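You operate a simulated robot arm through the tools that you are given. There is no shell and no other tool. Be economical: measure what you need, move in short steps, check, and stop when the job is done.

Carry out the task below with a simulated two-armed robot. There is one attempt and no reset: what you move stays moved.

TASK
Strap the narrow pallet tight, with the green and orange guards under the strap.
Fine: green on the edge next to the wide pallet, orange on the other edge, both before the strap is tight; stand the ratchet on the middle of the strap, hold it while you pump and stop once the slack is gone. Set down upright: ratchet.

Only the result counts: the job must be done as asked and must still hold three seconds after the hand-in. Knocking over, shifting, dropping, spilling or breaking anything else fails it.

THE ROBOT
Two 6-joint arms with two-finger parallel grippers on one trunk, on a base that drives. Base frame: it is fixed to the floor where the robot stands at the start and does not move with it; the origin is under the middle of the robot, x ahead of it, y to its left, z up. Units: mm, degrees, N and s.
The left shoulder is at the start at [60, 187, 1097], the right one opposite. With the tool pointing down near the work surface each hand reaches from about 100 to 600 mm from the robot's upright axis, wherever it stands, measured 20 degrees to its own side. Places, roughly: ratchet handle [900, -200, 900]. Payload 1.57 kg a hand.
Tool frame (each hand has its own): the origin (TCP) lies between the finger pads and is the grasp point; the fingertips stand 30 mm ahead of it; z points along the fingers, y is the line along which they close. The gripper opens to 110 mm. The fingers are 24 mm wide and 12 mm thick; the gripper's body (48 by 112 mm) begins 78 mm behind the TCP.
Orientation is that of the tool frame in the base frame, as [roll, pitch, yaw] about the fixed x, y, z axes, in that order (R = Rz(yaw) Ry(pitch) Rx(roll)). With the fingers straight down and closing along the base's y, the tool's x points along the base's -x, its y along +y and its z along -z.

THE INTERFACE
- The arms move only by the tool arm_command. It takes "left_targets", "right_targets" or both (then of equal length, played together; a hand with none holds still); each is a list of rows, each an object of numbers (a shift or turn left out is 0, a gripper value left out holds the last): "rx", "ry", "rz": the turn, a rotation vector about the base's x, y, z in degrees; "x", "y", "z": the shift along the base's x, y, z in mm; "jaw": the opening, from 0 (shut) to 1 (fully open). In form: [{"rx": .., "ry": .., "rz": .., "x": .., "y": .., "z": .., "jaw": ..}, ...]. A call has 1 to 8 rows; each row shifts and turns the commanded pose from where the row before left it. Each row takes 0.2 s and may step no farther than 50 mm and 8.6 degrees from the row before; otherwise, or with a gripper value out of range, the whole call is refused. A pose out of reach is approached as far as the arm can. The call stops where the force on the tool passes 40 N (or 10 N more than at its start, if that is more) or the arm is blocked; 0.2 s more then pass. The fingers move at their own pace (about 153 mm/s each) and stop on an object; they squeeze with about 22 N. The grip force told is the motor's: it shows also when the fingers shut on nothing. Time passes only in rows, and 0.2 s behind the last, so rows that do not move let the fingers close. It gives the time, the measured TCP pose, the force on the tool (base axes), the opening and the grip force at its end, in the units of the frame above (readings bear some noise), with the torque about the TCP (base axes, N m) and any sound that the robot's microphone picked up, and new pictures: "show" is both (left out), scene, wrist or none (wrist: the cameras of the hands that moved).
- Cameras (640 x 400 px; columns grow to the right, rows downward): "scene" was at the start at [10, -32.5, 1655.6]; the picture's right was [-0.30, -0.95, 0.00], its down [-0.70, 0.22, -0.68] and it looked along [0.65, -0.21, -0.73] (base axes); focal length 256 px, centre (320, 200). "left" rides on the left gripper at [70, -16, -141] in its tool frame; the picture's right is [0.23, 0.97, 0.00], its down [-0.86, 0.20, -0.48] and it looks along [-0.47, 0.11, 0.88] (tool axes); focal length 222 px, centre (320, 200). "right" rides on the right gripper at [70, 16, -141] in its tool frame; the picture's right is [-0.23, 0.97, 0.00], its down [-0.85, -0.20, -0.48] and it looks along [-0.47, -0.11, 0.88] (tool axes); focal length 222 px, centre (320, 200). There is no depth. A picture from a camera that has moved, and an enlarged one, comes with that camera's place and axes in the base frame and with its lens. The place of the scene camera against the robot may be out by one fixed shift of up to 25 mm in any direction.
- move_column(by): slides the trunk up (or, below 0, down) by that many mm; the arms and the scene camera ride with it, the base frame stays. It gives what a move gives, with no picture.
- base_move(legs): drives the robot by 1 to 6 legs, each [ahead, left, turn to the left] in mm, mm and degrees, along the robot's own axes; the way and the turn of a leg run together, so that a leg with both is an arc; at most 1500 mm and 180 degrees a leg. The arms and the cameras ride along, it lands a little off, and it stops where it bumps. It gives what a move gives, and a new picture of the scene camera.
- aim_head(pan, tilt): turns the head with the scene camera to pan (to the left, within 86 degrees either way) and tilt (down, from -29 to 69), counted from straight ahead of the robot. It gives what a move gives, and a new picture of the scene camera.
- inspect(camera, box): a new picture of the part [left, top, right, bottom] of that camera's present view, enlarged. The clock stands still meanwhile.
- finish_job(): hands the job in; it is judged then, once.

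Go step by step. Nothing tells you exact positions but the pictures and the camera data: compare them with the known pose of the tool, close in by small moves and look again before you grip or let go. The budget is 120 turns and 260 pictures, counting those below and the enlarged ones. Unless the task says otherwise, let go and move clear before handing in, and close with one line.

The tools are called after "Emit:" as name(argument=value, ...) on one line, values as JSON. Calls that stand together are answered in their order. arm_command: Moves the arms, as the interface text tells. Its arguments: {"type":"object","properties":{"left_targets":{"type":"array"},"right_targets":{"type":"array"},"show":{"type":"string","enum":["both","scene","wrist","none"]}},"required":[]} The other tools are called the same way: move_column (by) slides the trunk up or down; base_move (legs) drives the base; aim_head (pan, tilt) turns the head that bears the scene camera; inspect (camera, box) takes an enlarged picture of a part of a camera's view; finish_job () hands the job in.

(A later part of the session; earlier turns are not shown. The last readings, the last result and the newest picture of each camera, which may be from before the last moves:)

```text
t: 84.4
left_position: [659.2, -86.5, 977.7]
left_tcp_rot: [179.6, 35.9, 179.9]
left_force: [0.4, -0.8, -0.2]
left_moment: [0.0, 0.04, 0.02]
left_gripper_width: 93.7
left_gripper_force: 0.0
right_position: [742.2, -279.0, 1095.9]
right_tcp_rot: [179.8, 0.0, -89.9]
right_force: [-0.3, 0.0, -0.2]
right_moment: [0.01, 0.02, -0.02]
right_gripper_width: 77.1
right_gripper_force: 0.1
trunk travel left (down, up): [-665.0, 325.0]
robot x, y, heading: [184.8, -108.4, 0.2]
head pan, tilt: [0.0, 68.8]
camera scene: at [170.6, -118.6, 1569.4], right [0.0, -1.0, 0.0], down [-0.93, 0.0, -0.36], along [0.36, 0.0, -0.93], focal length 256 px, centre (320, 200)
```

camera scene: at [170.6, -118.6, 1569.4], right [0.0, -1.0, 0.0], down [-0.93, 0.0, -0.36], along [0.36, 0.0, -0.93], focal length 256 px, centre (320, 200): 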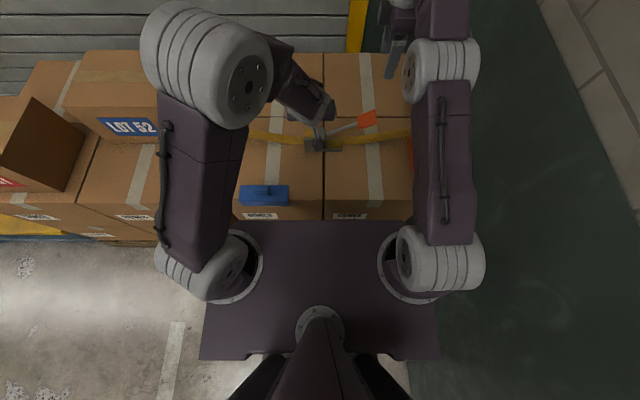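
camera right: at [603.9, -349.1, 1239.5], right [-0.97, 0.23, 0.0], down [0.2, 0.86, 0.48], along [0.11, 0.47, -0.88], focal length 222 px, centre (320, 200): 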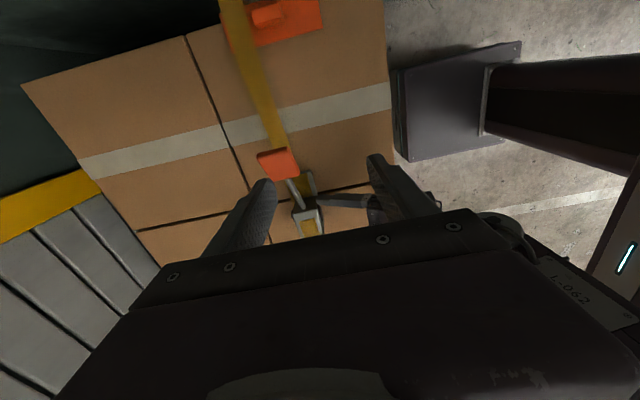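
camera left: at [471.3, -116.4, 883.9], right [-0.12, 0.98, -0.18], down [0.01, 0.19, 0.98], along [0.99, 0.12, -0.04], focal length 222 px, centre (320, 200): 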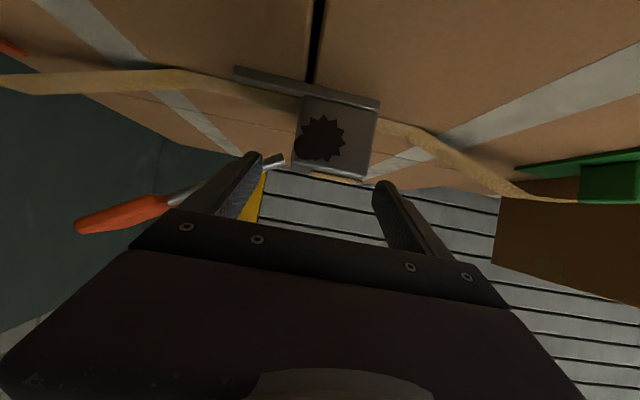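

Base in place. Left hand goes to pre-grasp on the 36° line (≈(613,-90,911)).

Emit:
arm_command(left_targets=[{"x": -20, "z": -15}, {"x": -16, "y": -3, "z": -20}, {"x": -10, "z": -30}, {}], show="wrist")

Emit:
inspect(camera="left", box=[180, 40, 440, 230])

```text
t: 85.4
left_position: [613.8, -88.4, 913.9]
left_tcp_rot: [179.6, 35.8, 179.9]
left_force: [-0.6, -0.1, -0.3]
left_moment: [0.01, 0.02, 0.01]
left_gripper_width: 93.4
left_gripper_force: 0.1
right_position: [740.0, -277.6, 1096.3]
right_tcp_rot: [179.9, -0.1, -89.9]
right_force: [0.3, 0.1, 0.2]
right_moment: [0.02, -0.06, -0.01]
right_gripper_width: 77.1
right_gripper_force: 0.2
trunk travel left (down, up): [-665.0, 325.0]
robot x, y, heading: [183.4, -109.4, 0.6]
head pan, tilt: [0.0, 68.8]
camera left: at [474.7, -106.9, 987.1], right [-0.19, 0.97, -0.13], down [0.41, 0.2, 0.89], along [0.89, 0.11, -0.44], focal length 222 px, centre (320, 200)
```

left: 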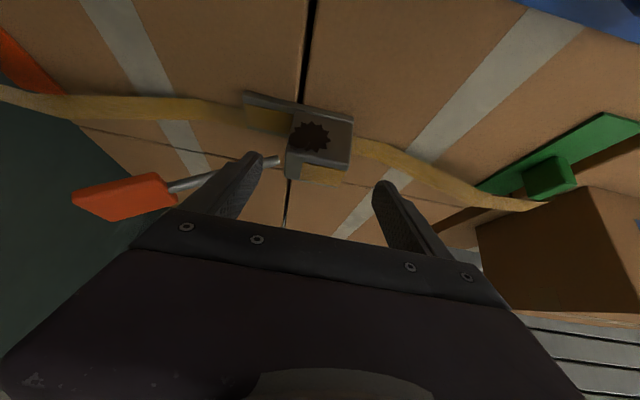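

```text
2.11 times, centred on (310, 135) of left
camera zoom: at [474.7, -106.9, 987.1], right [-0.19, 0.97, -0.13], down [0.41, 0.2, 0.89], along [0.89, 0.11, -0.44], focal length 468 px, centre (341, 337)
```

zoom: 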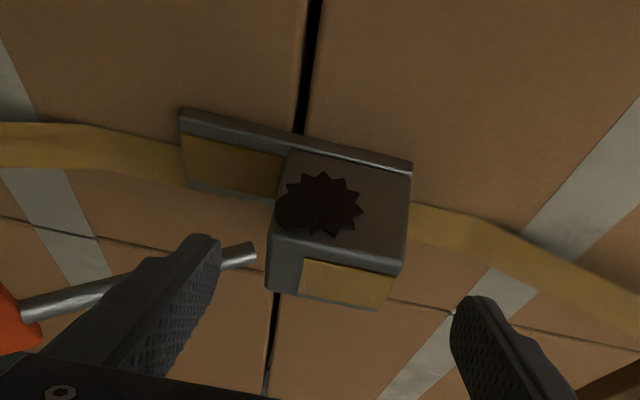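

Body centre y≈-92. Slide in along the finger axis to TCP (669,-91,829).

Emit:
arm_command(left_targets=[{"x": -6, "y": -3}, {"x": 16, "z": -22}, {"x": 16, "z": -22}, {"x": 14, "z": -19}, {"x": 10, "z": -14}, {}], show="wrist")

Emit:
inspect(camera="left", box=[180, 90, 440, 280])

```text
t: 86.8
left_position: [664.8, -92.3, 836.9]
left_tcp_rot: [179.6, 35.9, 179.9]
left_force: [0.7, -0.7, -0.2]
left_moment: [0.01, 0.01, 0.02]
left_gripper_width: 93.7
left_gripper_force: 0.0
right_position: [741.9, -277.5, 1095.9]
right_tcp_rot: [179.9, 0.0, -89.8]
right_force: [0.0, 0.1, -0.1]
right_moment: [0.03, -0.05, -0.02]
right_gripper_width: 77.0
right_gripper_force: 0.1
trunk travel left (down, up): [-665.0, 325.0]
robot x, y, heading: [183.4, -110.2, 0.5]
head pan, tilt: [0.0, 68.8]
camera left: at [526.3, -110.5, 909.8], right [-0.19, 0.97, -0.13], down [0.41, 0.2, 0.89], along [0.89, 0.11, -0.44], focal length 222 px, centre (320, 200)
```

left: 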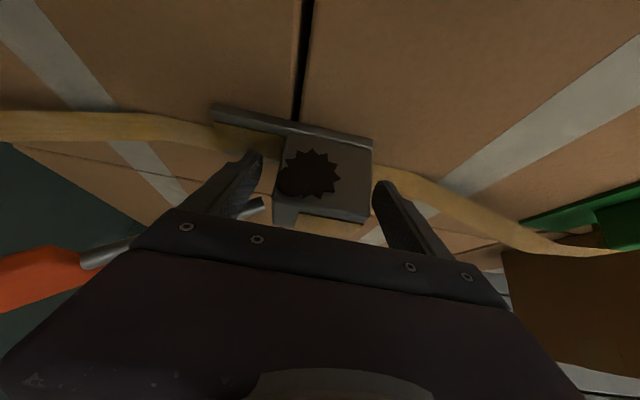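

```text
2.11 times, centred on (310, 185) of left
camera zoom: at [526.3, -110.5, 909.8], right [-0.19, 0.97, -0.13], down [0.41, 0.2, 0.89], along [0.89, 0.11, -0.44], focal length 468 px, centre (341, 232)
```

zoom: 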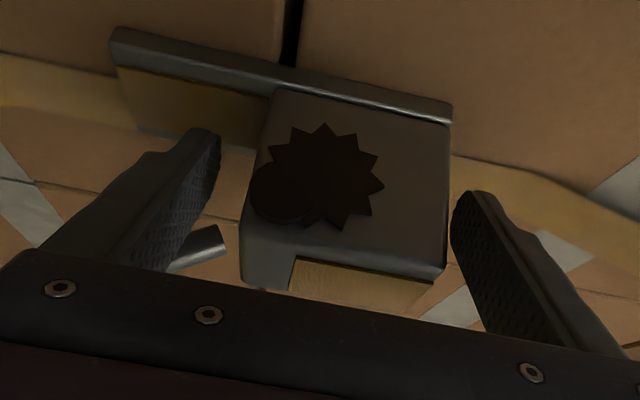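

Nearly there; last few mm, then close on the body.

Emit:
arm_command(left_targets=[{"x": 4, "z": -6}, {}, {"jaw": 0.45}, {"jaw": 0.2}, {}, {}], show="wrist")

```text
t: 88.2
left_position: [669.0, -92.0, 829.0]
left_tcp_rot: [179.7, 35.9, 179.9]
left_force: [-0.7, -0.5, -0.4]
left_moment: [-0.24, 0.0, -0.03]
left_gripper_width: 70.0
left_gripper_force: 22.2
right_position: [741.2, -276.8, 1096.7]
right_tcp_rot: [179.9, 0.0, -89.8]
right_force: [-0.4, -0.4, 0.2]
right_moment: [0.02, 0.02, -0.01]
right_gripper_width: 76.9
right_gripper_force: 0.1
trunk travel left (down, up): [-665.0, 325.0]
robot x, y, heading: [182.9, -107.1, 0.3]
head pan, tilt: [0.0, 68.8]
camera left: at [530.5, -110.6, 903.5], right [-0.19, 0.97, -0.13], down [0.41, 0.2, 0.89], along [0.89, 0.11, -0.44], focal length 222 px, centre (320, 200)
```

left: 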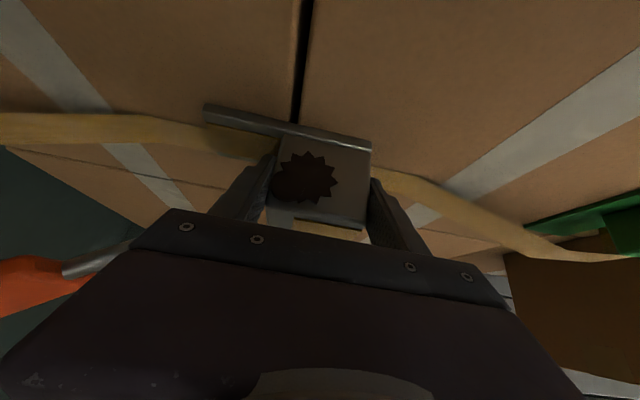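

Ratchet held again. Now right hand above the handle to look.

Emit:
arm_command(right_targets=[{"x": -15, "y": 4, "z": -30, "jaw": 0.75}, {"x": -15, "y": 5, "z": -35}, {"x": -11, "y": 5, "z": -30}, {}], show="both")

Emit:
inspect(camera="right", box=[180, 60, 460, 240])

Emit:
inspect(camera="scene", box=[260, 70, 420, 180])

```text
t: 89.2
left_position: [669.6, -92.2, 829.3]
left_tcp_rot: [179.6, 35.9, 179.9]
left_force: [-1.1, -0.1, 1.1]
left_moment: [-0.31, 0.04, -0.1]
left_gripper_width: 70.2
left_gripper_force: 21.8
right_position: [699.3, -264.1, 1000.8]
right_tcp_rot: [180.0, -0.1, -89.8]
right_force: [-0.7, 0.0, -0.5]
right_moment: [0.01, -0.02, -0.04]
right_gripper_width: 82.7
right_gripper_force: 0.0
trunk travel left (down, up): [-665.0, 325.0]
robot x, y, heading: [185.8, -106.9, 0.2]
head pan, tilt: [0.0, 68.8]
camera scene: at [171.5, -118.6, 1569.3], right [0.0, -1.0, 0.0], down [-0.93, 0.0, -0.36], along [0.36, 0.0, -0.93], focal length 256 px, centre (320, 200)
camera right: at [684.3, -333.8, 1142.8], right [-0.97, 0.22, 0.0], down [0.2, 0.86, 0.48], along [0.11, 0.47, -0.88], focal length 222 px, centre (320, 200)
```

scene: 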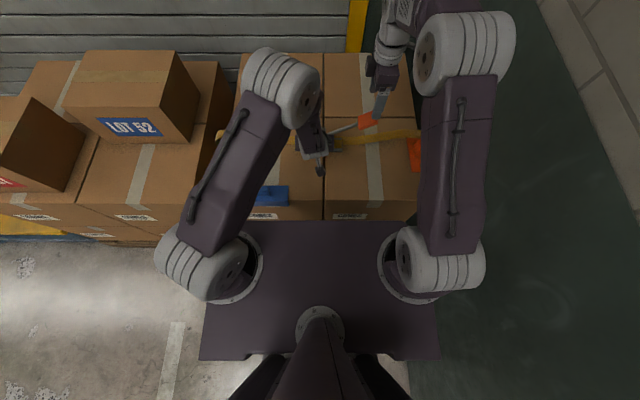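
right: 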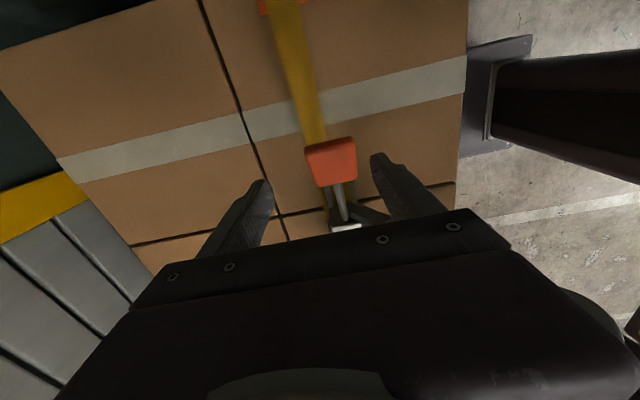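

```text
2.22 times, centred on (320, 150) of right
camera zoom: at [684.3, -333.8, 1142.8], right [-0.97, 0.22, 0.0], down [0.2, 0.86, 0.48], along [0.11, 0.47, -0.88], focal length 494 px, centre (320, 311)
```

zoom: 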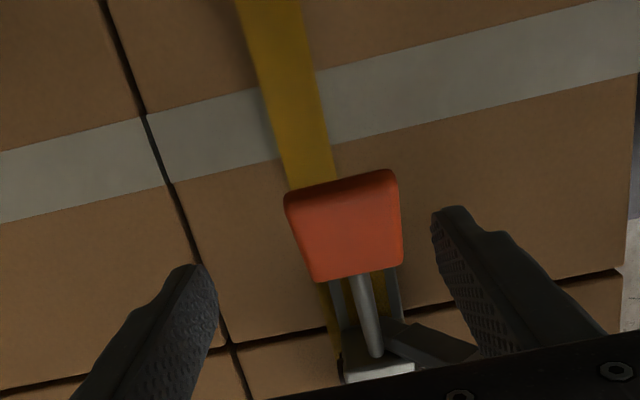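

```text
3.64 times, centred on (340, 125) of scene
camera zoom: at [171.5, -118.6, 1569.3], right [0.0, -1.0, 0.0], down [-0.93, 0.0, -0.36], along [0.36, 0.0, -0.93], focal length 930 px, centre (247, 473)
```

zoom: 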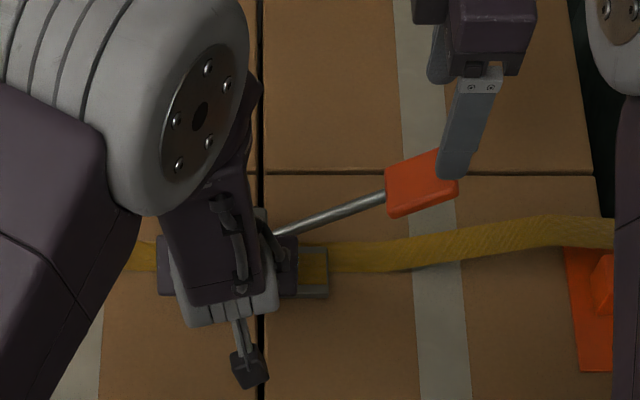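

Handle plate centre ≈ (688,-250,900), 56 mm wide in x. Lower over it and grip across its width.

Emit:
arm_command(right_targets=[{"x": -6, "y": 7, "z": -30}, {"x": -5, "y": 7, "z": -30}, {"z": -20}, {"z": -12}, {}], show="wrist")

Emit:
inspect(camera="right", box=[180, 60, 460, 240])

```text
t: 90.4
left_position: [669.2, -93.5, 830.6]
left_tcp_rot: [179.6, 35.8, -180.0]
left_force: [-1.1, 0.1, 0.3]
left_moment: [-0.35, 0.09, -0.1]
left_gripper_width: 69.9
left_gripper_force: 21.9
right_position: [688.3, -250.1, 909.2]
right_tcp_rot: [179.9, 0.0, -89.8]
right_force: [0.2, 0.6, 0.0]
right_moment: [-0.01, -0.01, 0.02]
right_gripper_width: 82.9
right_gripper_force: 0.1
trunk travel left (down, up): [-665.0, 325.0]
robot x, y, heading: [184.3, -109.8, 0.2]
head pan, tilt: [0.0, 68.8]
camera right: at [673.6, -320.4, 1051.5], right [-0.97, 0.22, 0.0], down [0.2, 0.86, 0.48], along [0.11, 0.47, -0.88], focal length 222 px, centre (320, 200)
```

right: 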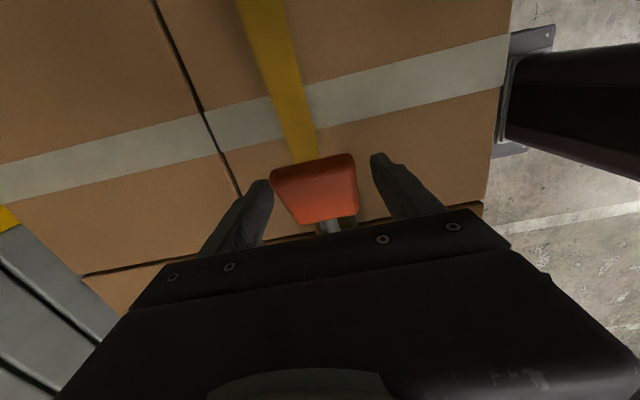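

```text
2.22 times, centred on (320, 150) of right
camera zoom: at [673.6, -320.4, 1051.5], right [-0.97, 0.22, 0.0], down [0.2, 0.86, 0.48], along [0.11, 0.47, -0.88], focal length 494 px, centre (320, 311)
```

zoom: 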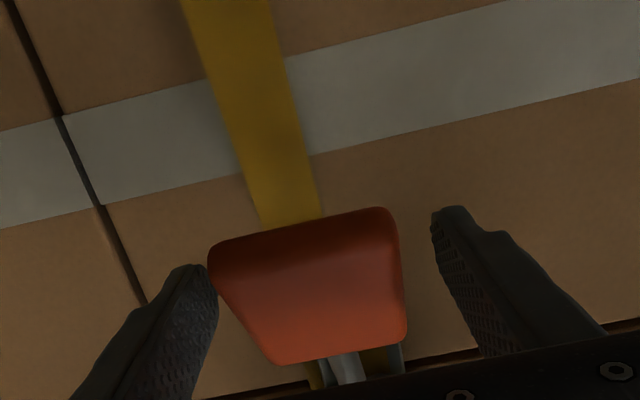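

Shift +3 mm in x, slightly lower, then close on the handle.

Emit:
arm_command(right_targets=[{"x": 3, "y": -3}, {"z": -7}, {"jaw": 0.35}, {}, {}], show="wrist")

Emit:
inspect(camera="right", box=[180, 60, 460, 240])

```text
t: 91.6
left_position: [669.6, -91.7, 830.5]
left_tcp_rot: [179.6, 36.0, 180.0]
left_force: [10.2, 0.4, -0.3]
left_moment: [-0.02, 0.33, 0.94]
left_gripper_width: 70.4
left_gripper_force: 22.2
right_position: [690.9, -253.4, 901.6]
right_tcp_rot: [179.6, 0.0, -89.7]
right_force: [-11.5, -2.3, 4.9]
right_moment: [0.11, 0.56, 0.77]
right_gripper_width: 49.6
right_gripper_force: 22.2
trunk travel left (down, up): [-665.0, 325.0]
robot x, y, heading: [184.6, -113.1, 0.4]
head pan, tilt: [0.0, 68.8]
camera right: at [676.3, -323.3, 1044.3], right [-0.97, 0.22, 0.0], down [0.2, 0.86, 0.48], along [0.1, 0.47, -0.88], focal length 222 px, centre (320, 200)
```

right: 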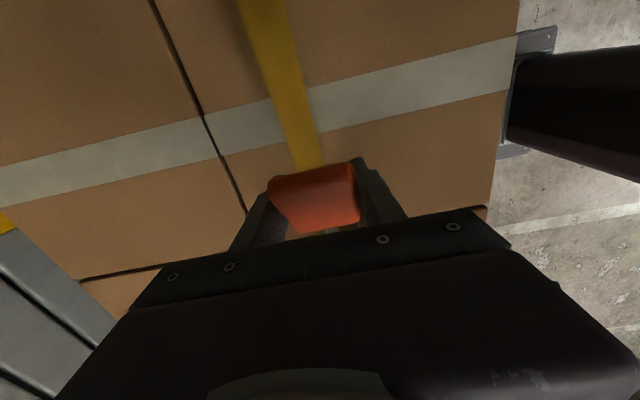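

```text
2.22 times, centred on (320, 150) of right
camera zoom: at [676.3, -323.3, 1044.3], right [-0.97, 0.22, 0.0], down [0.2, 0.86, 0.48], along [0.1, 0.47, -0.88], focal length 494 px, centre (320, 311)
```

zoom: 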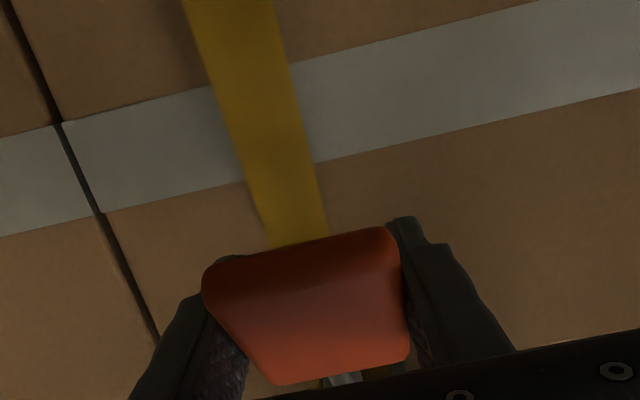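

Handle gripped. I relax the side load, then start an up-stroke along the arc about the gear axis (radius ≈171 mm), watching force and sound.

Emit:
arm_command(right_targets=[{"x": -3}, {"y": 7.8, "z": 12.7}, {"y": 8.9, "z": 12}, {"y": 9.9, "z": 11.2}, {}], show="both")

```text
t: 92.8
left_position: [669.9, -92.0, 829.7]
left_tcp_rot: [179.6, 35.9, 179.8]
left_force: [-3.0, 7.2, 7.0]
left_moment: [-1.47, -0.17, -0.27]
left_gripper_width: 76.2
left_gripper_force: 21.8
right_position: [689.5, -227.3, 937.2]
right_tcp_rot: [179.8, 0.1, -89.7]
right_force: [1.6, -8.1, -7.6]
right_moment: [-0.23, -0.04, 0.23]
right_gripper_width: 49.5
right_gripper_force: 21.9
trunk travel left (down, up): [-665.0, 325.0]
robot x, y, heading: [182.2, -108.0, -0.0]
head pan, tilt: [0.0, 68.8]
camera scene: at [171.7, -118.9, 1569.3], right [0.0, -1.0, 0.0], down [-0.93, 0.0, -0.36], along [0.36, 0.0, -0.93], focal length 256 px, centre (320, 200)
camera right: at [674.7, -295.7, 1080.2], right [-0.97, 0.22, 0.0], down [0.2, 0.86, 0.48], along [0.11, 0.47, -0.88], focal length 222 px, centre (320, 200)
```

scene: 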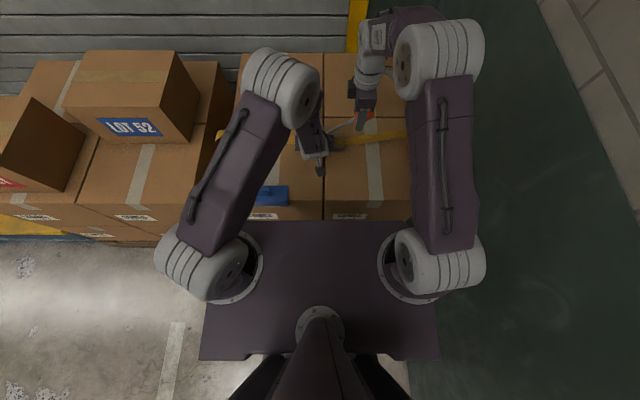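
right: 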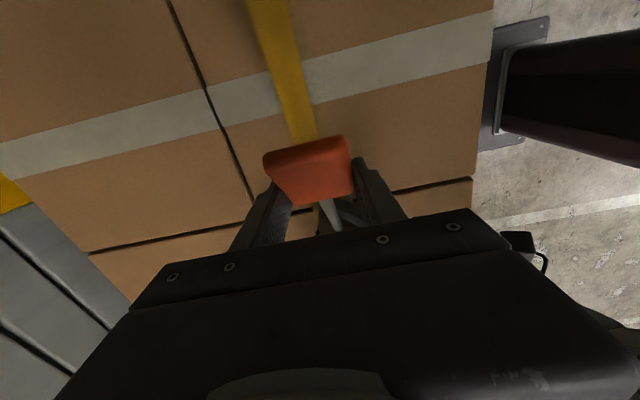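

Left grip widened to 76 mm with a moment — the ratchet may be tipping in the grip. Look closely.

Emit:
inspect(camera="left", box=[140, 80, 460, 280])

Emit:
inspect(camera="scene", box=[260, 70, 420, 180])

Emit:
inspect(camera="right", box=[180, 60, 460, 240])

```text
2.00 times, centred on (300, 180) of left
camera zoom: at [530.4, -110.8, 903.6], right [-0.19, 0.97, -0.13], down [0.41, 0.19, 0.89], along [0.89, 0.11, -0.44], focal length 444 px, centre (360, 240)
```

zoom: 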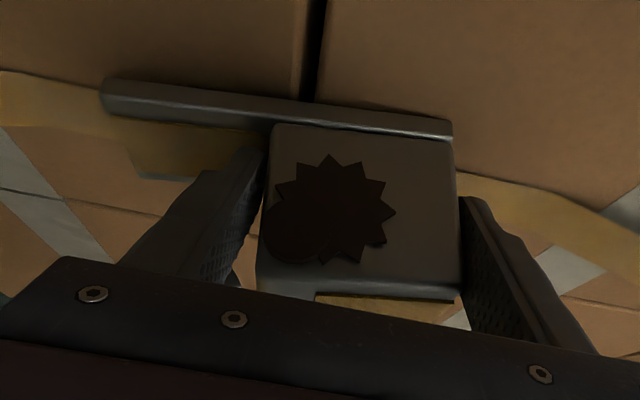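

```text
3.64 times, centred on (340, 125) of scene
camera zoom: at [171.7, -118.9, 1569.3], right [0.0, -1.0, 0.0], down [-0.93, 0.0, -0.36], along [0.36, 0.0, -0.93], focal length 930 px, centre (247, 473)
```

zoom: 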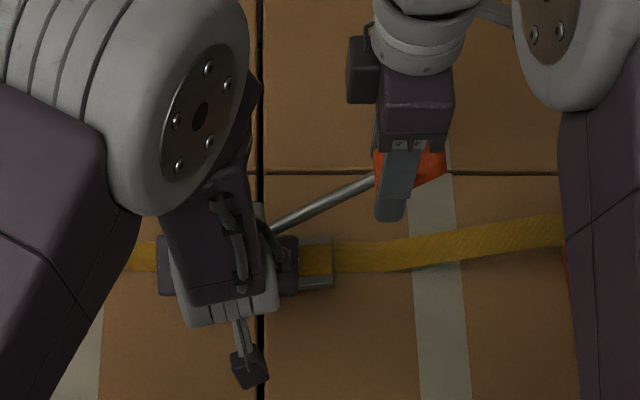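

```text
2.22 times, centred on (320, 150) of right
camera zoom: at [674.7, -295.7, 1080.2], right [-0.97, 0.22, 0.0], down [0.2, 0.86, 0.48], along [0.11, 0.47, -0.88], focal length 494 px, centre (320, 311)
```

zoom: 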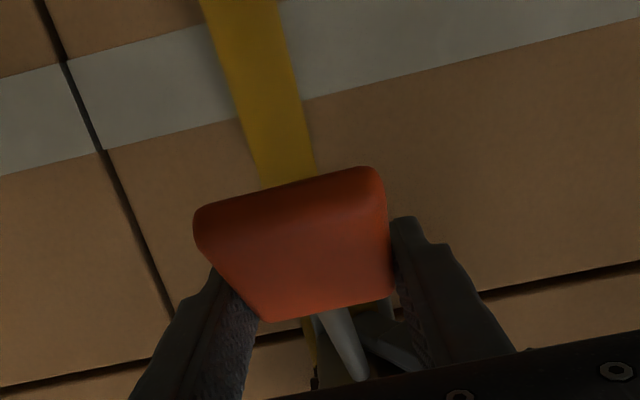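

The ratchet rolled ~6° (its -y end lifted) as the handle resists upward. I go back down to re-seat it and then test pushing the handle downward instead.

Emit:
arm_command(right_targets=[{"y": -9.9, "z": -11.2}, {"y": -8.9, "z": -12}, {"y": -7.8, "z": -12.7}, {}], show="none")

Emit:
inspect(camera="left", box=[140, 80, 460, 280])

Emit:
inspect(camera="right", box=[180, 60, 460, 240])

```text
t: 93.8
left_position: [668.8, -92.5, 829.4]
left_tcp_rot: [179.6, 35.9, 179.9]
left_force: [7.2, -11.2, -8.1]
left_moment: [0.98, 0.5, 0.76]
left_gripper_width: 69.7
left_gripper_force: 22.2
right_position: [690.5, -252.8, 902.4]
right_tcp_rot: [179.7, 0.0, -89.8]
right_force: [-6.3, 11.4, 4.1]
right_moment: [0.59, 0.14, 0.08]
right_gripper_width: 49.5
right_gripper_force: 22.4
trunk travel left (down, up): [-665.0, 325.0]
robot x, y, heading: [188.5, -109.3, 0.4]
head pan, tilt: [0.0, 68.8]
```

```text
2.00 times, centred on (300, 180) of left
camera zoom: at [530.9, -110.7, 903.3], right [-0.19, 0.97, -0.13], down [0.41, 0.2, 0.89], along [0.89, 0.11, -0.44], focal length 444 px, centre (360, 240)
```

zoom: 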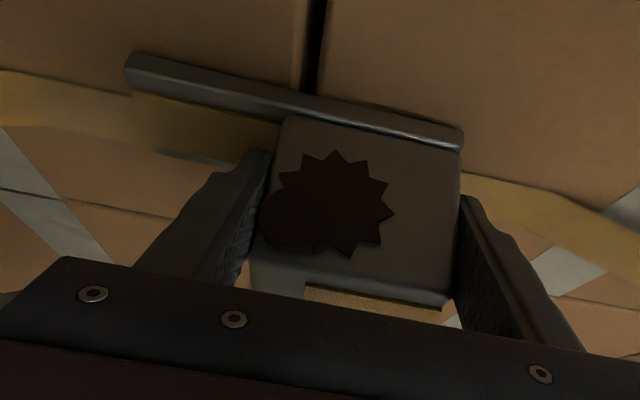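

```text
2.22 times, centred on (320, 150) of right
camera zoom: at [675.6, -322.8, 1044.0], right [-0.97, 0.22, 0.0], down [0.2, 0.86, 0.48], along [0.1, 0.47, -0.88], focal length 494 px, centre (320, 311)
```

zoom: 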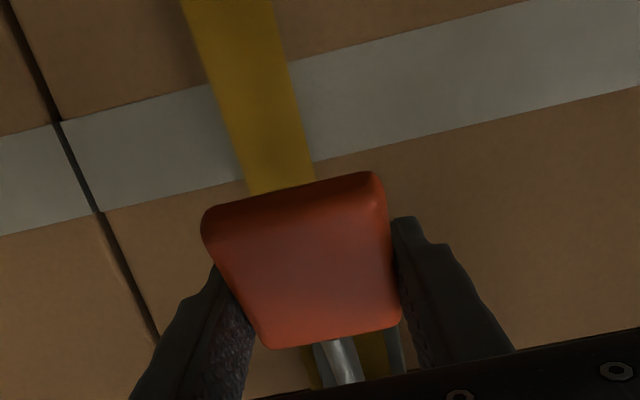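

It re-seated level. Now try the down direction with two small steps.

Emit:
arm_command(right_targets=[{"y": -5, "z": -9}, {"y": -6, "z": -13}, {}], show="none")

Emit:
inspect(camera="right", box=[180, 60, 460, 240])

Emit:
inspect(camera="left", box=[0, 80, 460, 367])

```text
t: 94.6
left_position: [669.2, -92.2, 829.6]
left_tcp_rot: [179.6, 35.8, 179.8]
left_force: [6.4, -12.9, -8.6]
left_moment: [1.11, 0.36, 0.56]
left_gripper_width: 70.1
left_gripper_force: 21.7
right_position: [691.2, -264.3, 879.6]
right_tcp_rot: [180.0, -0.1, -89.8]
right_force: [-6.1, 12.5, 5.2]
right_moment: [0.43, 0.12, 0.23]
right_gripper_width: 49.5
right_gripper_force: 21.9
trunk travel left (down, up): [-665.0, 325.0]
robot x, y, heading: [183.1, -114.2, 0.2]
head pan, tilt: [0.0, 68.8]
```

```text
2.22 times, centred on (320, 150) of right
camera zoom: at [675.4, -334.0, 1021.6], right [-0.97, 0.22, 0.0], down [0.2, 0.86, 0.48], along [0.1, 0.47, -0.88], focal length 494 px, centre (320, 311)
```

zoom: 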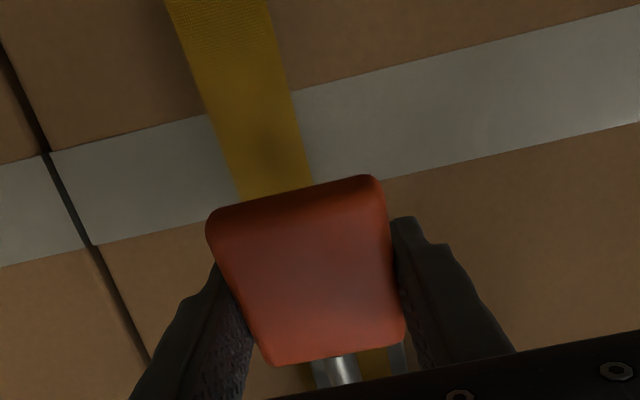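

```text
1.39 times, centred on (230, 224) of left
camera zoom: at [530.7, -110.7, 903.4], right [-0.19, 0.97, -0.13], down [0.41, 0.2, 0.89], along [0.89, 0.11, -0.44], focal length 309 px, centre (445, 167)
```

zoom: 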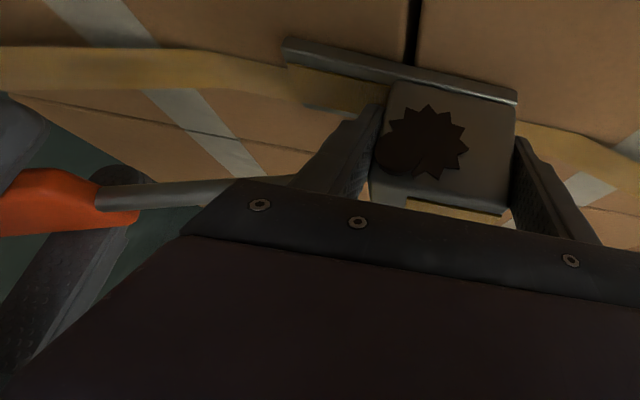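

The handle moves down with ~9 N. I continue the down-stroke a little to see whether it clicks, with the left hand pressing the ratchet down slightly.

Emit:
arm_command(right_targets=[{"y": -3, "z": -11}, {"y": -3, "z": -12}, {"y": -1, "z": -10}, {}], left_targets=[{"z": -1}, {"z": -1}, {}, {}], show="scene")

Emit:
inspect(camera="left", box=[0, 80, 460, 367])

```text
t: 95.6
left_position: [667.8, -92.2, 828.7]
left_tcp_rot: [179.6, 35.9, -180.0]
left_force: [4.6, 4.8, -1.4]
left_moment: [0.17, -0.39, 0.13]
left_gripper_width: 69.5
left_gripper_force: 22.2
right_position: [689.6, -271.7, 846.2]
right_tcp_rot: [180.0, 0.0, -89.9]
right_force: [0.2, -4.7, 10.4]
right_moment: [0.46, -0.1, 0.3]
right_gripper_width: 49.6
right_gripper_force: 22.0
trunk travel left (down, up): [-665.0, 325.0]
robot x, y, heading: [179.6, -113.1, 0.5]
head pan, tilt: [0.0, 68.8]
camera scene: at [171.2, -118.4, 1569.4], right [0.0, -1.0, 0.0], down [-0.93, 0.0, -0.36], along [0.36, 0.0, -0.93], focal length 256 px, centre (320, 200)
```

scene: 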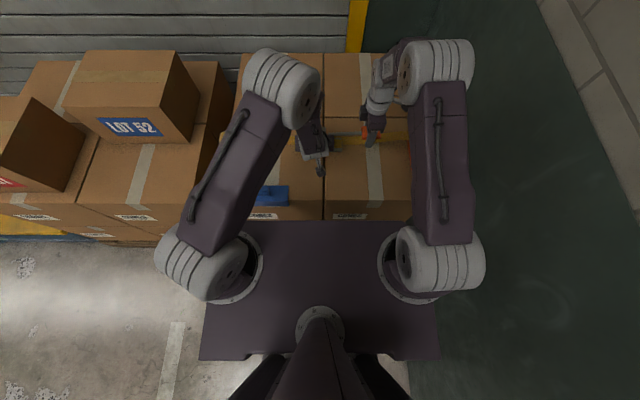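

```text
1.39 times, centred on (230, 224) of left
camera zoom: at [529.9, -111.0, 902.1], right [-0.19, 0.97, -0.13], down [0.41, 0.2, 0.89], along [0.89, 0.12, -0.44], focal length 309 px, centre (445, 167)
```

zoom: 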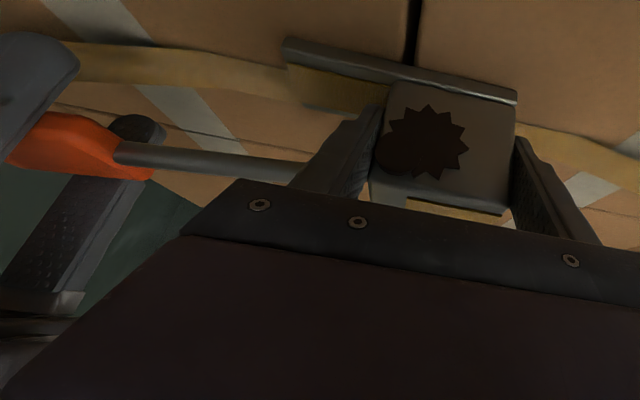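

The handle swings down freely to ~9°, ratchet level, no click yet. Now an up-stroke with the left hand pressing down more.

Emit:
arm_command(left_targets=[{"z": -1.5}, {}, {}, {}, {}, {}], right_targets=[{}, {"y": 2.8, "z": 13.8}, {"y": 4.2, "z": 14.3}, {"y": 5.5, "z": 13.9}, {"y": 6.6, "z": 13.3}, {}], show="none")

Emit:
inspect(camera="left", box=[0, 80, 460, 367])

```text
t: 97.0
left_position: [668.2, -92.0, 826.4]
left_tcp_rot: [179.5, 36.0, 179.9]
left_force: [2.4, 1.2, 9.8]
left_moment: [-0.58, 0.06, 0.29]
left_gripper_width: 69.5
left_gripper_force: 21.4
right_position: [688.4, -251.2, 901.7]
right_tcp_rot: [179.9, 0.0, -89.7]
right_force: [-2.6, 2.0, -0.9]
right_moment: [-0.44, -0.01, 0.04]
right_gripper_width: 49.4
right_gripper_force: 22.6
trunk travel left (down, up): [-665.0, 325.0]
robot x, y, heading: [181.7, -112.0, 0.2]
head pan, tilt: [0.0, 68.8]
```

```text
1.39 times, centred on (230, 224) of left
camera zoom: at [529.1, -111.3, 900.4], right [-0.19, 0.97, -0.13], down [0.41, 0.2, 0.89], along [0.89, 0.11, -0.44], focal length 309 px, centre (445, 167)
```

zoom: 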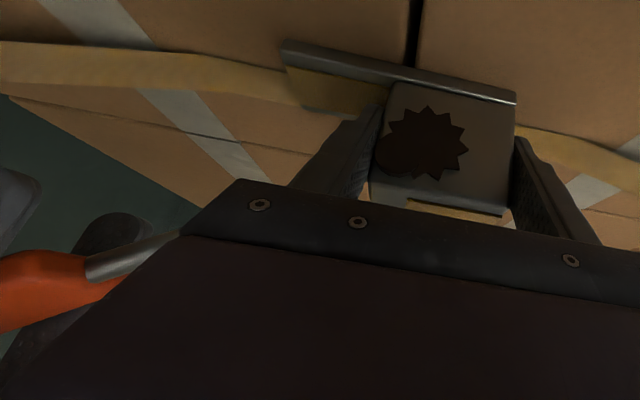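

Up is free (2 N) from 9° to 29°, while down needs ~10 N: so the down-stroke is the working one and ~29° is the upper stop. Check whether the strap slack has changed.

Emit:
inspect(camera="scene", box=[210, 80, 430, 190])

Emit:
inspect(camera="right", box=[100, 0, 500, 250])

```text
2.91 times, centred on (320, 135) of scene
camera zoom: at [170.1, -118.0, 1569.3], right [0.0, -1.0, 0.0], down [-0.93, 0.0, -0.36], along [0.36, 0.0, -0.93], focal length 744 px, centre (320, 389)
```

zoom: 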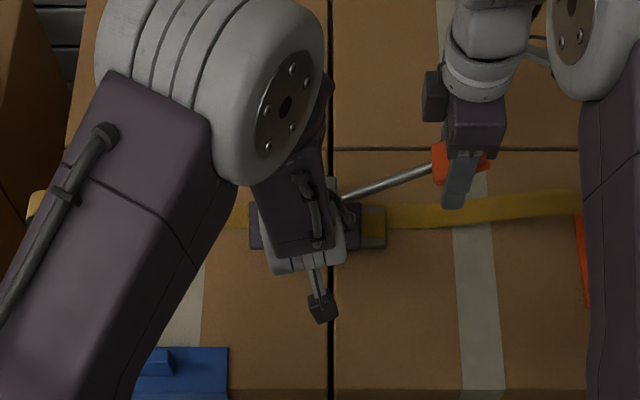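

```text
1.60 times, centred on (300, 125) of right
camera zoom: at [673.3, -320.9, 1044.7], right [-0.97, 0.22, 0.0], down [0.2, 0.86, 0.48], along [0.1, 0.47, -0.88], focal length 355 px, centre (352, 320)
```

zoom: 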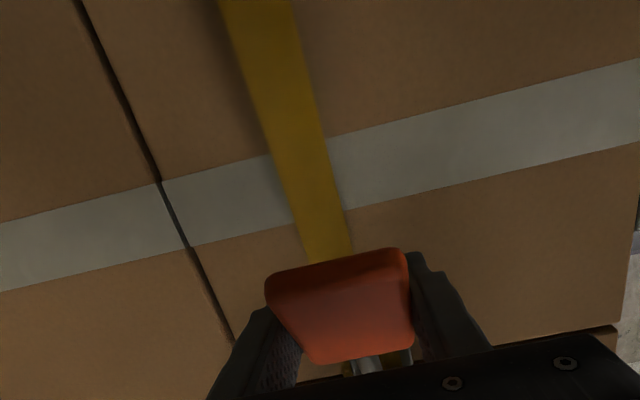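

The strap on the right side has become flatter, so the down-stroke does take up slack. Next down-stroke.

Emit:
arm_command(right_targets=[{"y": -6.6, "z": -13.3}, {"y": -5.5, "z": -13.9}, {"y": -4.2, "z": -14.3}, {"y": -2.8, "z": -13.8}, {}], show="none")

Emit:
inspect(camera="scene", box=[210, 80, 430, 190])

```text
t: 98.2
left_position: [667.1, -94.2, 827.4]
left_tcp_rot: [179.6, 36.0, 180.0]
left_force: [4.6, -2.0, 4.5]
left_moment: [-0.4, -0.3, 0.5]
left_gripper_width: 70.0
left_gripper_force: 22.2
right_position: [688.9, -271.0, 847.6]
right_tcp_rot: [-180.0, 0.0, -89.9]
right_force: [-3.5, 2.0, 8.7]
right_moment: [0.44, 0.03, 0.1]
right_gripper_width: 49.1
right_gripper_force: 22.1
trunk travel left (down, up): [-665.0, 325.0]
robot x, y, heading: [183.0, -110.1, 0.2]
head pan, tilt: [0.0, 68.8]
```

```text
2.91 times, centred on (320, 135) of scene
camera zoom: at [169.8, -118.6, 1569.3], right [0.0, -1.0, 0.0], down [-0.93, 0.0, -0.36], along [0.36, 0.0, -0.93], focal length 744 px, centre (320, 389)
```

zoom: 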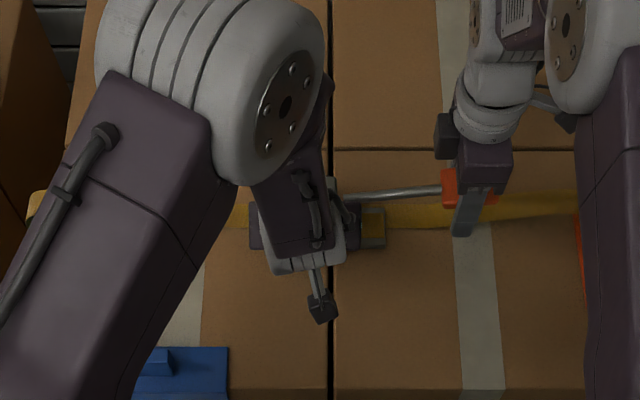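

Continue: one up- and one down-stroke.

Emit:
arm_command(right_targets=[{"y": 2.8, "z": 13.8}, {"y": 4.2, "z": 14.3}, {"y": 5.5, "z": 13.9}, {"y": 6.6, "z": 13.3}, {}], show="none")

Emit:
arm_command(right_targets=[{"y": -6.6, "z": -13.3}, {"y": -5.5, "z": -13.9}, {"y": -4.2, "z": -14.3}, {"y": -2.8, "z": -13.8}, {"y": -1, "z": -8}, {}], show="none")

Emit:
inspect(camera="scene", box=[210, 80, 430, 190])

Emit:
inspect(camera="left", box=[0, 40, 640, 367])

```text
t: 99.4
left_position: [669.2, -93.6, 825.8]
left_tcp_rot: [179.6, 36.0, -180.0]
left_force: [-0.8, -0.6, 15.8]
left_moment: [-1.35, -0.25, -0.03]
left_gripper_width: 70.2
left_gripper_force: 21.8
right_position: [690.1, -251.0, 901.3]
right_tcp_rot: [179.8, 0.0, -89.9]
right_force: [0.8, 2.1, -14.8]
right_moment: [-0.57, 0.05, 0.02]
right_gripper_width: 49.6
right_gripper_force: 21.5
trunk travel left (down, up): [-665.0, 325.0]
robot x, y, heading: [178.9, -110.5, 0.3]
head pan, tilt: [0.0, 68.8]
```

```text
t: 100.8
left_position: [668.5, -91.9, 825.3]
left_tcp_rot: [179.5, 35.8, 179.8]
left_force: [0.7, 1.1, -1.2]
left_moment: [0.1, 0.03, -0.17]
left_gripper_width: 69.6
left_gripper_force: 21.7
right_position: [689.8, -273.3, 839.9]
right_tcp_rot: [-180.0, 0.0, -89.7]
right_force: [2.3, -1.9, 8.8]
right_moment: [0.43, -0.05, 0.07]
right_gripper_width: 49.0
right_gripper_force: 22.0
trunk travel left (down, up): [-665.0, 325.0]
robot x, y, heading: [181.8, -108.5, 0.2]
head pan, tilt: [0.0, 68.8]
```

```text
2.91 times, centred on (320, 135) of scene
camera zoom: at [171.2, -118.6, 1569.3], right [0.0, -1.0, 0.0], down [-0.93, 0.0, -0.36], along [0.36, 0.0, -0.93], focal length 744 px, centre (320, 389)
```

zoom: 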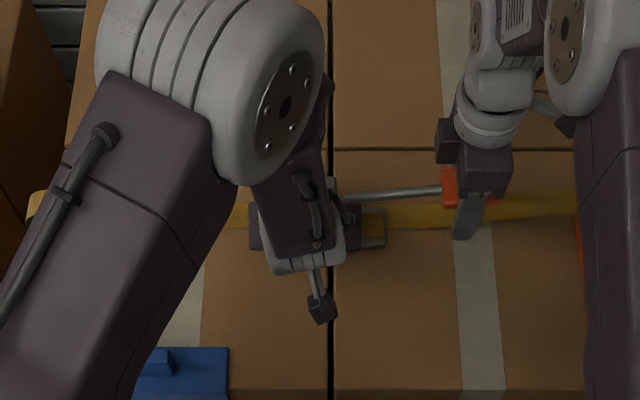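

```text
1.00 times, centred on (320, 204) of left
camera zoom: at [529.2, -111.2, 899.9], right [-0.19, 0.97, -0.13], down [0.41, 0.19, 0.89], along [0.89, 0.11, -0.44], focal length 222 px, centre (320, 196)
```

zoom: 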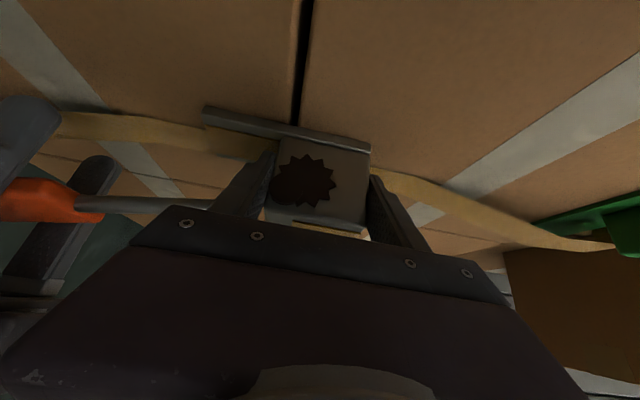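

Slack is shrinking (strap ends come in toward the guards). Further strokes, stopping the up-stroke slightly before the top stop.

Emit:
arm_command(right_targets=[{"y": 2, "z": 13}, {"y": 3.3, "z": 14.3}, {"y": 5, "z": 14}, {"y": 6.6, "z": 13}, {"y": -6.6, "z": -13}, {"y": -5, "z": -14}, {"y": -3.3, "z": -14.3}, {"y": -2, "z": -13}], show="none")

Emit:
arm_command(right_targets=[{"y": 2, "z": 13}, {"y": 3.3, "z": 14.3}, {"y": 5, "z": 14}, {"y": 6.6, "z": 13}, {"y": -6.6, "z": -13}, {"y": -5, "z": -14}, {"y": -3.3, "z": -14.3}, {"y": -2, "z": -13}], show="none")

Emit:
inspect(camera="scene", box=[210, 80, 430, 190])

Emit:
inspect(camera="left", box=[0, 40, 640, 367])

```text
t: 102.6
left_position: [667.6, -94.2, 826.7]
left_tcp_rot: [179.7, 35.9, 179.9]
left_force: [4.0, 1.2, -5.6]
left_moment: [0.37, -0.05, 0.46]
left_gripper_width: 70.0
left_gripper_force: 22.2
right_position: [689.6, -272.2, 838.2]
right_tcp_rot: [180.0, 0.0, -89.8]
right_force: [-3.9, -3.1, 10.5]
right_moment: [0.63, 0.1, 0.26]
right_gripper_width: 49.3
right_gripper_force: 22.2
trunk travel left (down, up): [-665.0, 325.0]
robot x, y, heading: [183.3, -112.0, 0.4]
head pan, tilt: [0.0, 68.8]
```

```text
t: 104.4
left_position: [669.0, -92.4, 826.1]
left_tcp_rot: [179.5, 35.9, -179.9]
left_force: [2.8, 7.3, -3.1]
left_moment: [-0.1, -0.25, 0.37]
left_gripper_width: 69.8
left_gripper_force: 22.3
right_position: [689.3, -271.7, 838.7]
right_tcp_rot: [179.9, 0.0, -89.9]
right_force: [-2.1, -11.2, 11.5]
right_moment: [0.85, 0.08, 0.21]
right_gripper_width: 49.4
right_gripper_force: 22.1
trunk travel left (down, up): [-665.0, 325.0]
robot x, y, heading: [178.8, -110.3, -0.1]
head pan, tilt: [0.0, 68.8]
```

```text
2.91 times, centred on (320, 135) of scene
camera zoom: at [170.9, -119.3, 1569.4], right [0.0, -1.0, 0.0], down [-0.93, 0.0, -0.36], along [0.36, 0.0, -0.93], focal length 744 px, centre (320, 389)
```

zoom: 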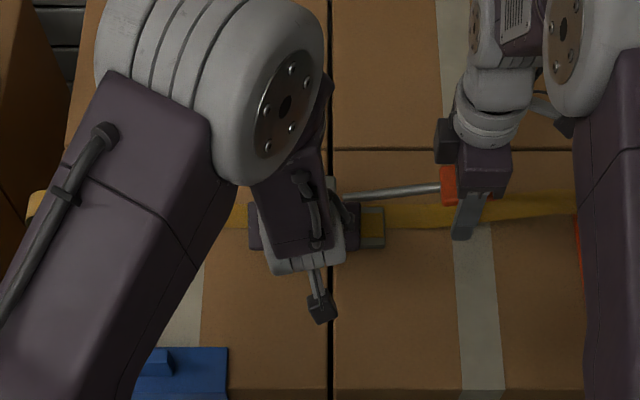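

```text
1.00 times, centred on (320, 204) of left
camera zoom: at [529.3, -111.5, 900.0], right [-0.19, 0.97, -0.13], down [0.41, 0.2, 0.89], along [0.89, 0.12, -0.44], focal length 222 px, centre (320, 196)
```

zoom: 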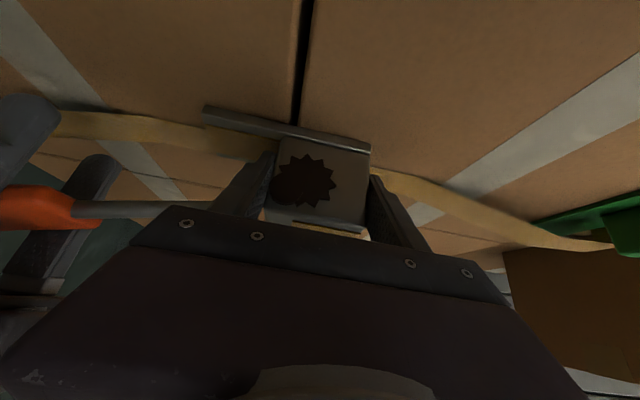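

No further change from the short strokes: only the first swing, which went past ~40°, took up slack. So I need a bigger up-swing. Up-stroke to ~44° with the left hand pressing down, then check for tipping.

Emit:
arm_command(left_targets=[{"z": -1.5}, {}, {}, {}, {}, {}, {}, {}], right_targets=[{"y": 2.5, "z": 15}, {"y": 4, "z": 15}, {"y": 5.5, "z": 14.5}, {"y": 6.8, "z": 14}, {"y": 8, "z": 13}, {"y": 9, "z": 12.2}, {"y": 10, "z": 11.4}, {}], show="none")

Emit:
inspect(camera="left", box=[0, 40, 640, 367])

Emit:
inspect(camera="scene", box=[210, 80, 430, 190])

Emit:
inspect(camera="right", box=[180, 60, 460, 240])

```text
t: 106.2
left_position: [667.9, -91.6, 823.3]
left_tcp_rot: [179.5, 35.9, -180.0]
left_force: [-4.0, 13.9, 6.1]
left_moment: [-1.92, -0.32, -0.41]
left_gripper_width: 72.5
left_gripper_force: 22.4
right_position: [691.0, -226.4, 934.5]
right_tcp_rot: [179.9, -0.1, -89.8]
right_force: [4.9, -14.8, -7.4]
right_moment: [-0.59, -0.21, 0.24]
right_gripper_width: 49.1
right_gripper_force: 22.0
trunk travel left (down, up): [-665.0, 325.0]
robot x, y, heading: [184.7, -112.0, 0.1]
head pan, tilt: [0.0, 68.8]
```

```text
1.00 times, centred on (320, 204) of left
camera zoom: at [529.7, -110.7, 898.2], right [-0.19, 0.97, -0.13], down [0.41, 0.2, 0.89], along [0.89, 0.12, -0.44], focal length 222 px, centre (320, 196)
```

zoom: 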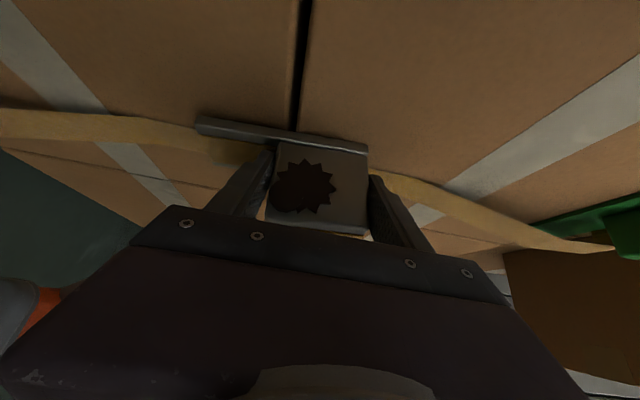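

```text
2.91 times, centred on (320, 135) of scene
camera zoom: at [172.2, -118.9, 1569.3], right [0.0, -1.0, 0.0], down [-0.93, 0.0, -0.36], along [0.36, 0.0, -0.93], focal length 744 px, centre (320, 389)
```

zoom: 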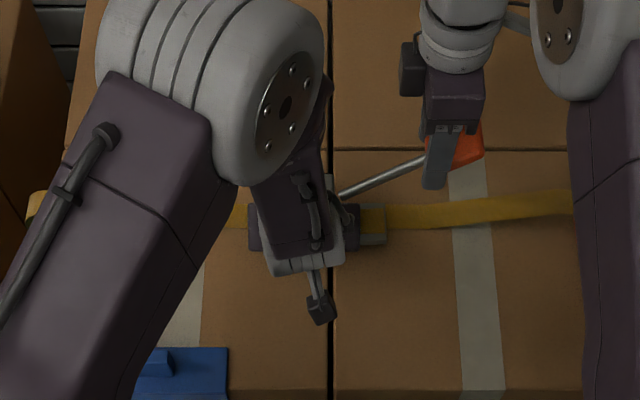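

```text
2.22 times, centred on (320, 150) of right
camera zoom: at [675.7, -296.0, 1076.6], right [-0.97, 0.22, 0.0], down [0.2, 0.86, 0.48], along [0.11, 0.46, -0.88], focal length 494 px, centre (320, 311)
```

zoom: 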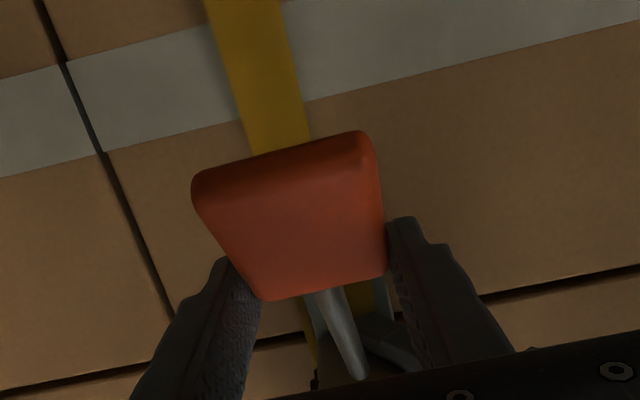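

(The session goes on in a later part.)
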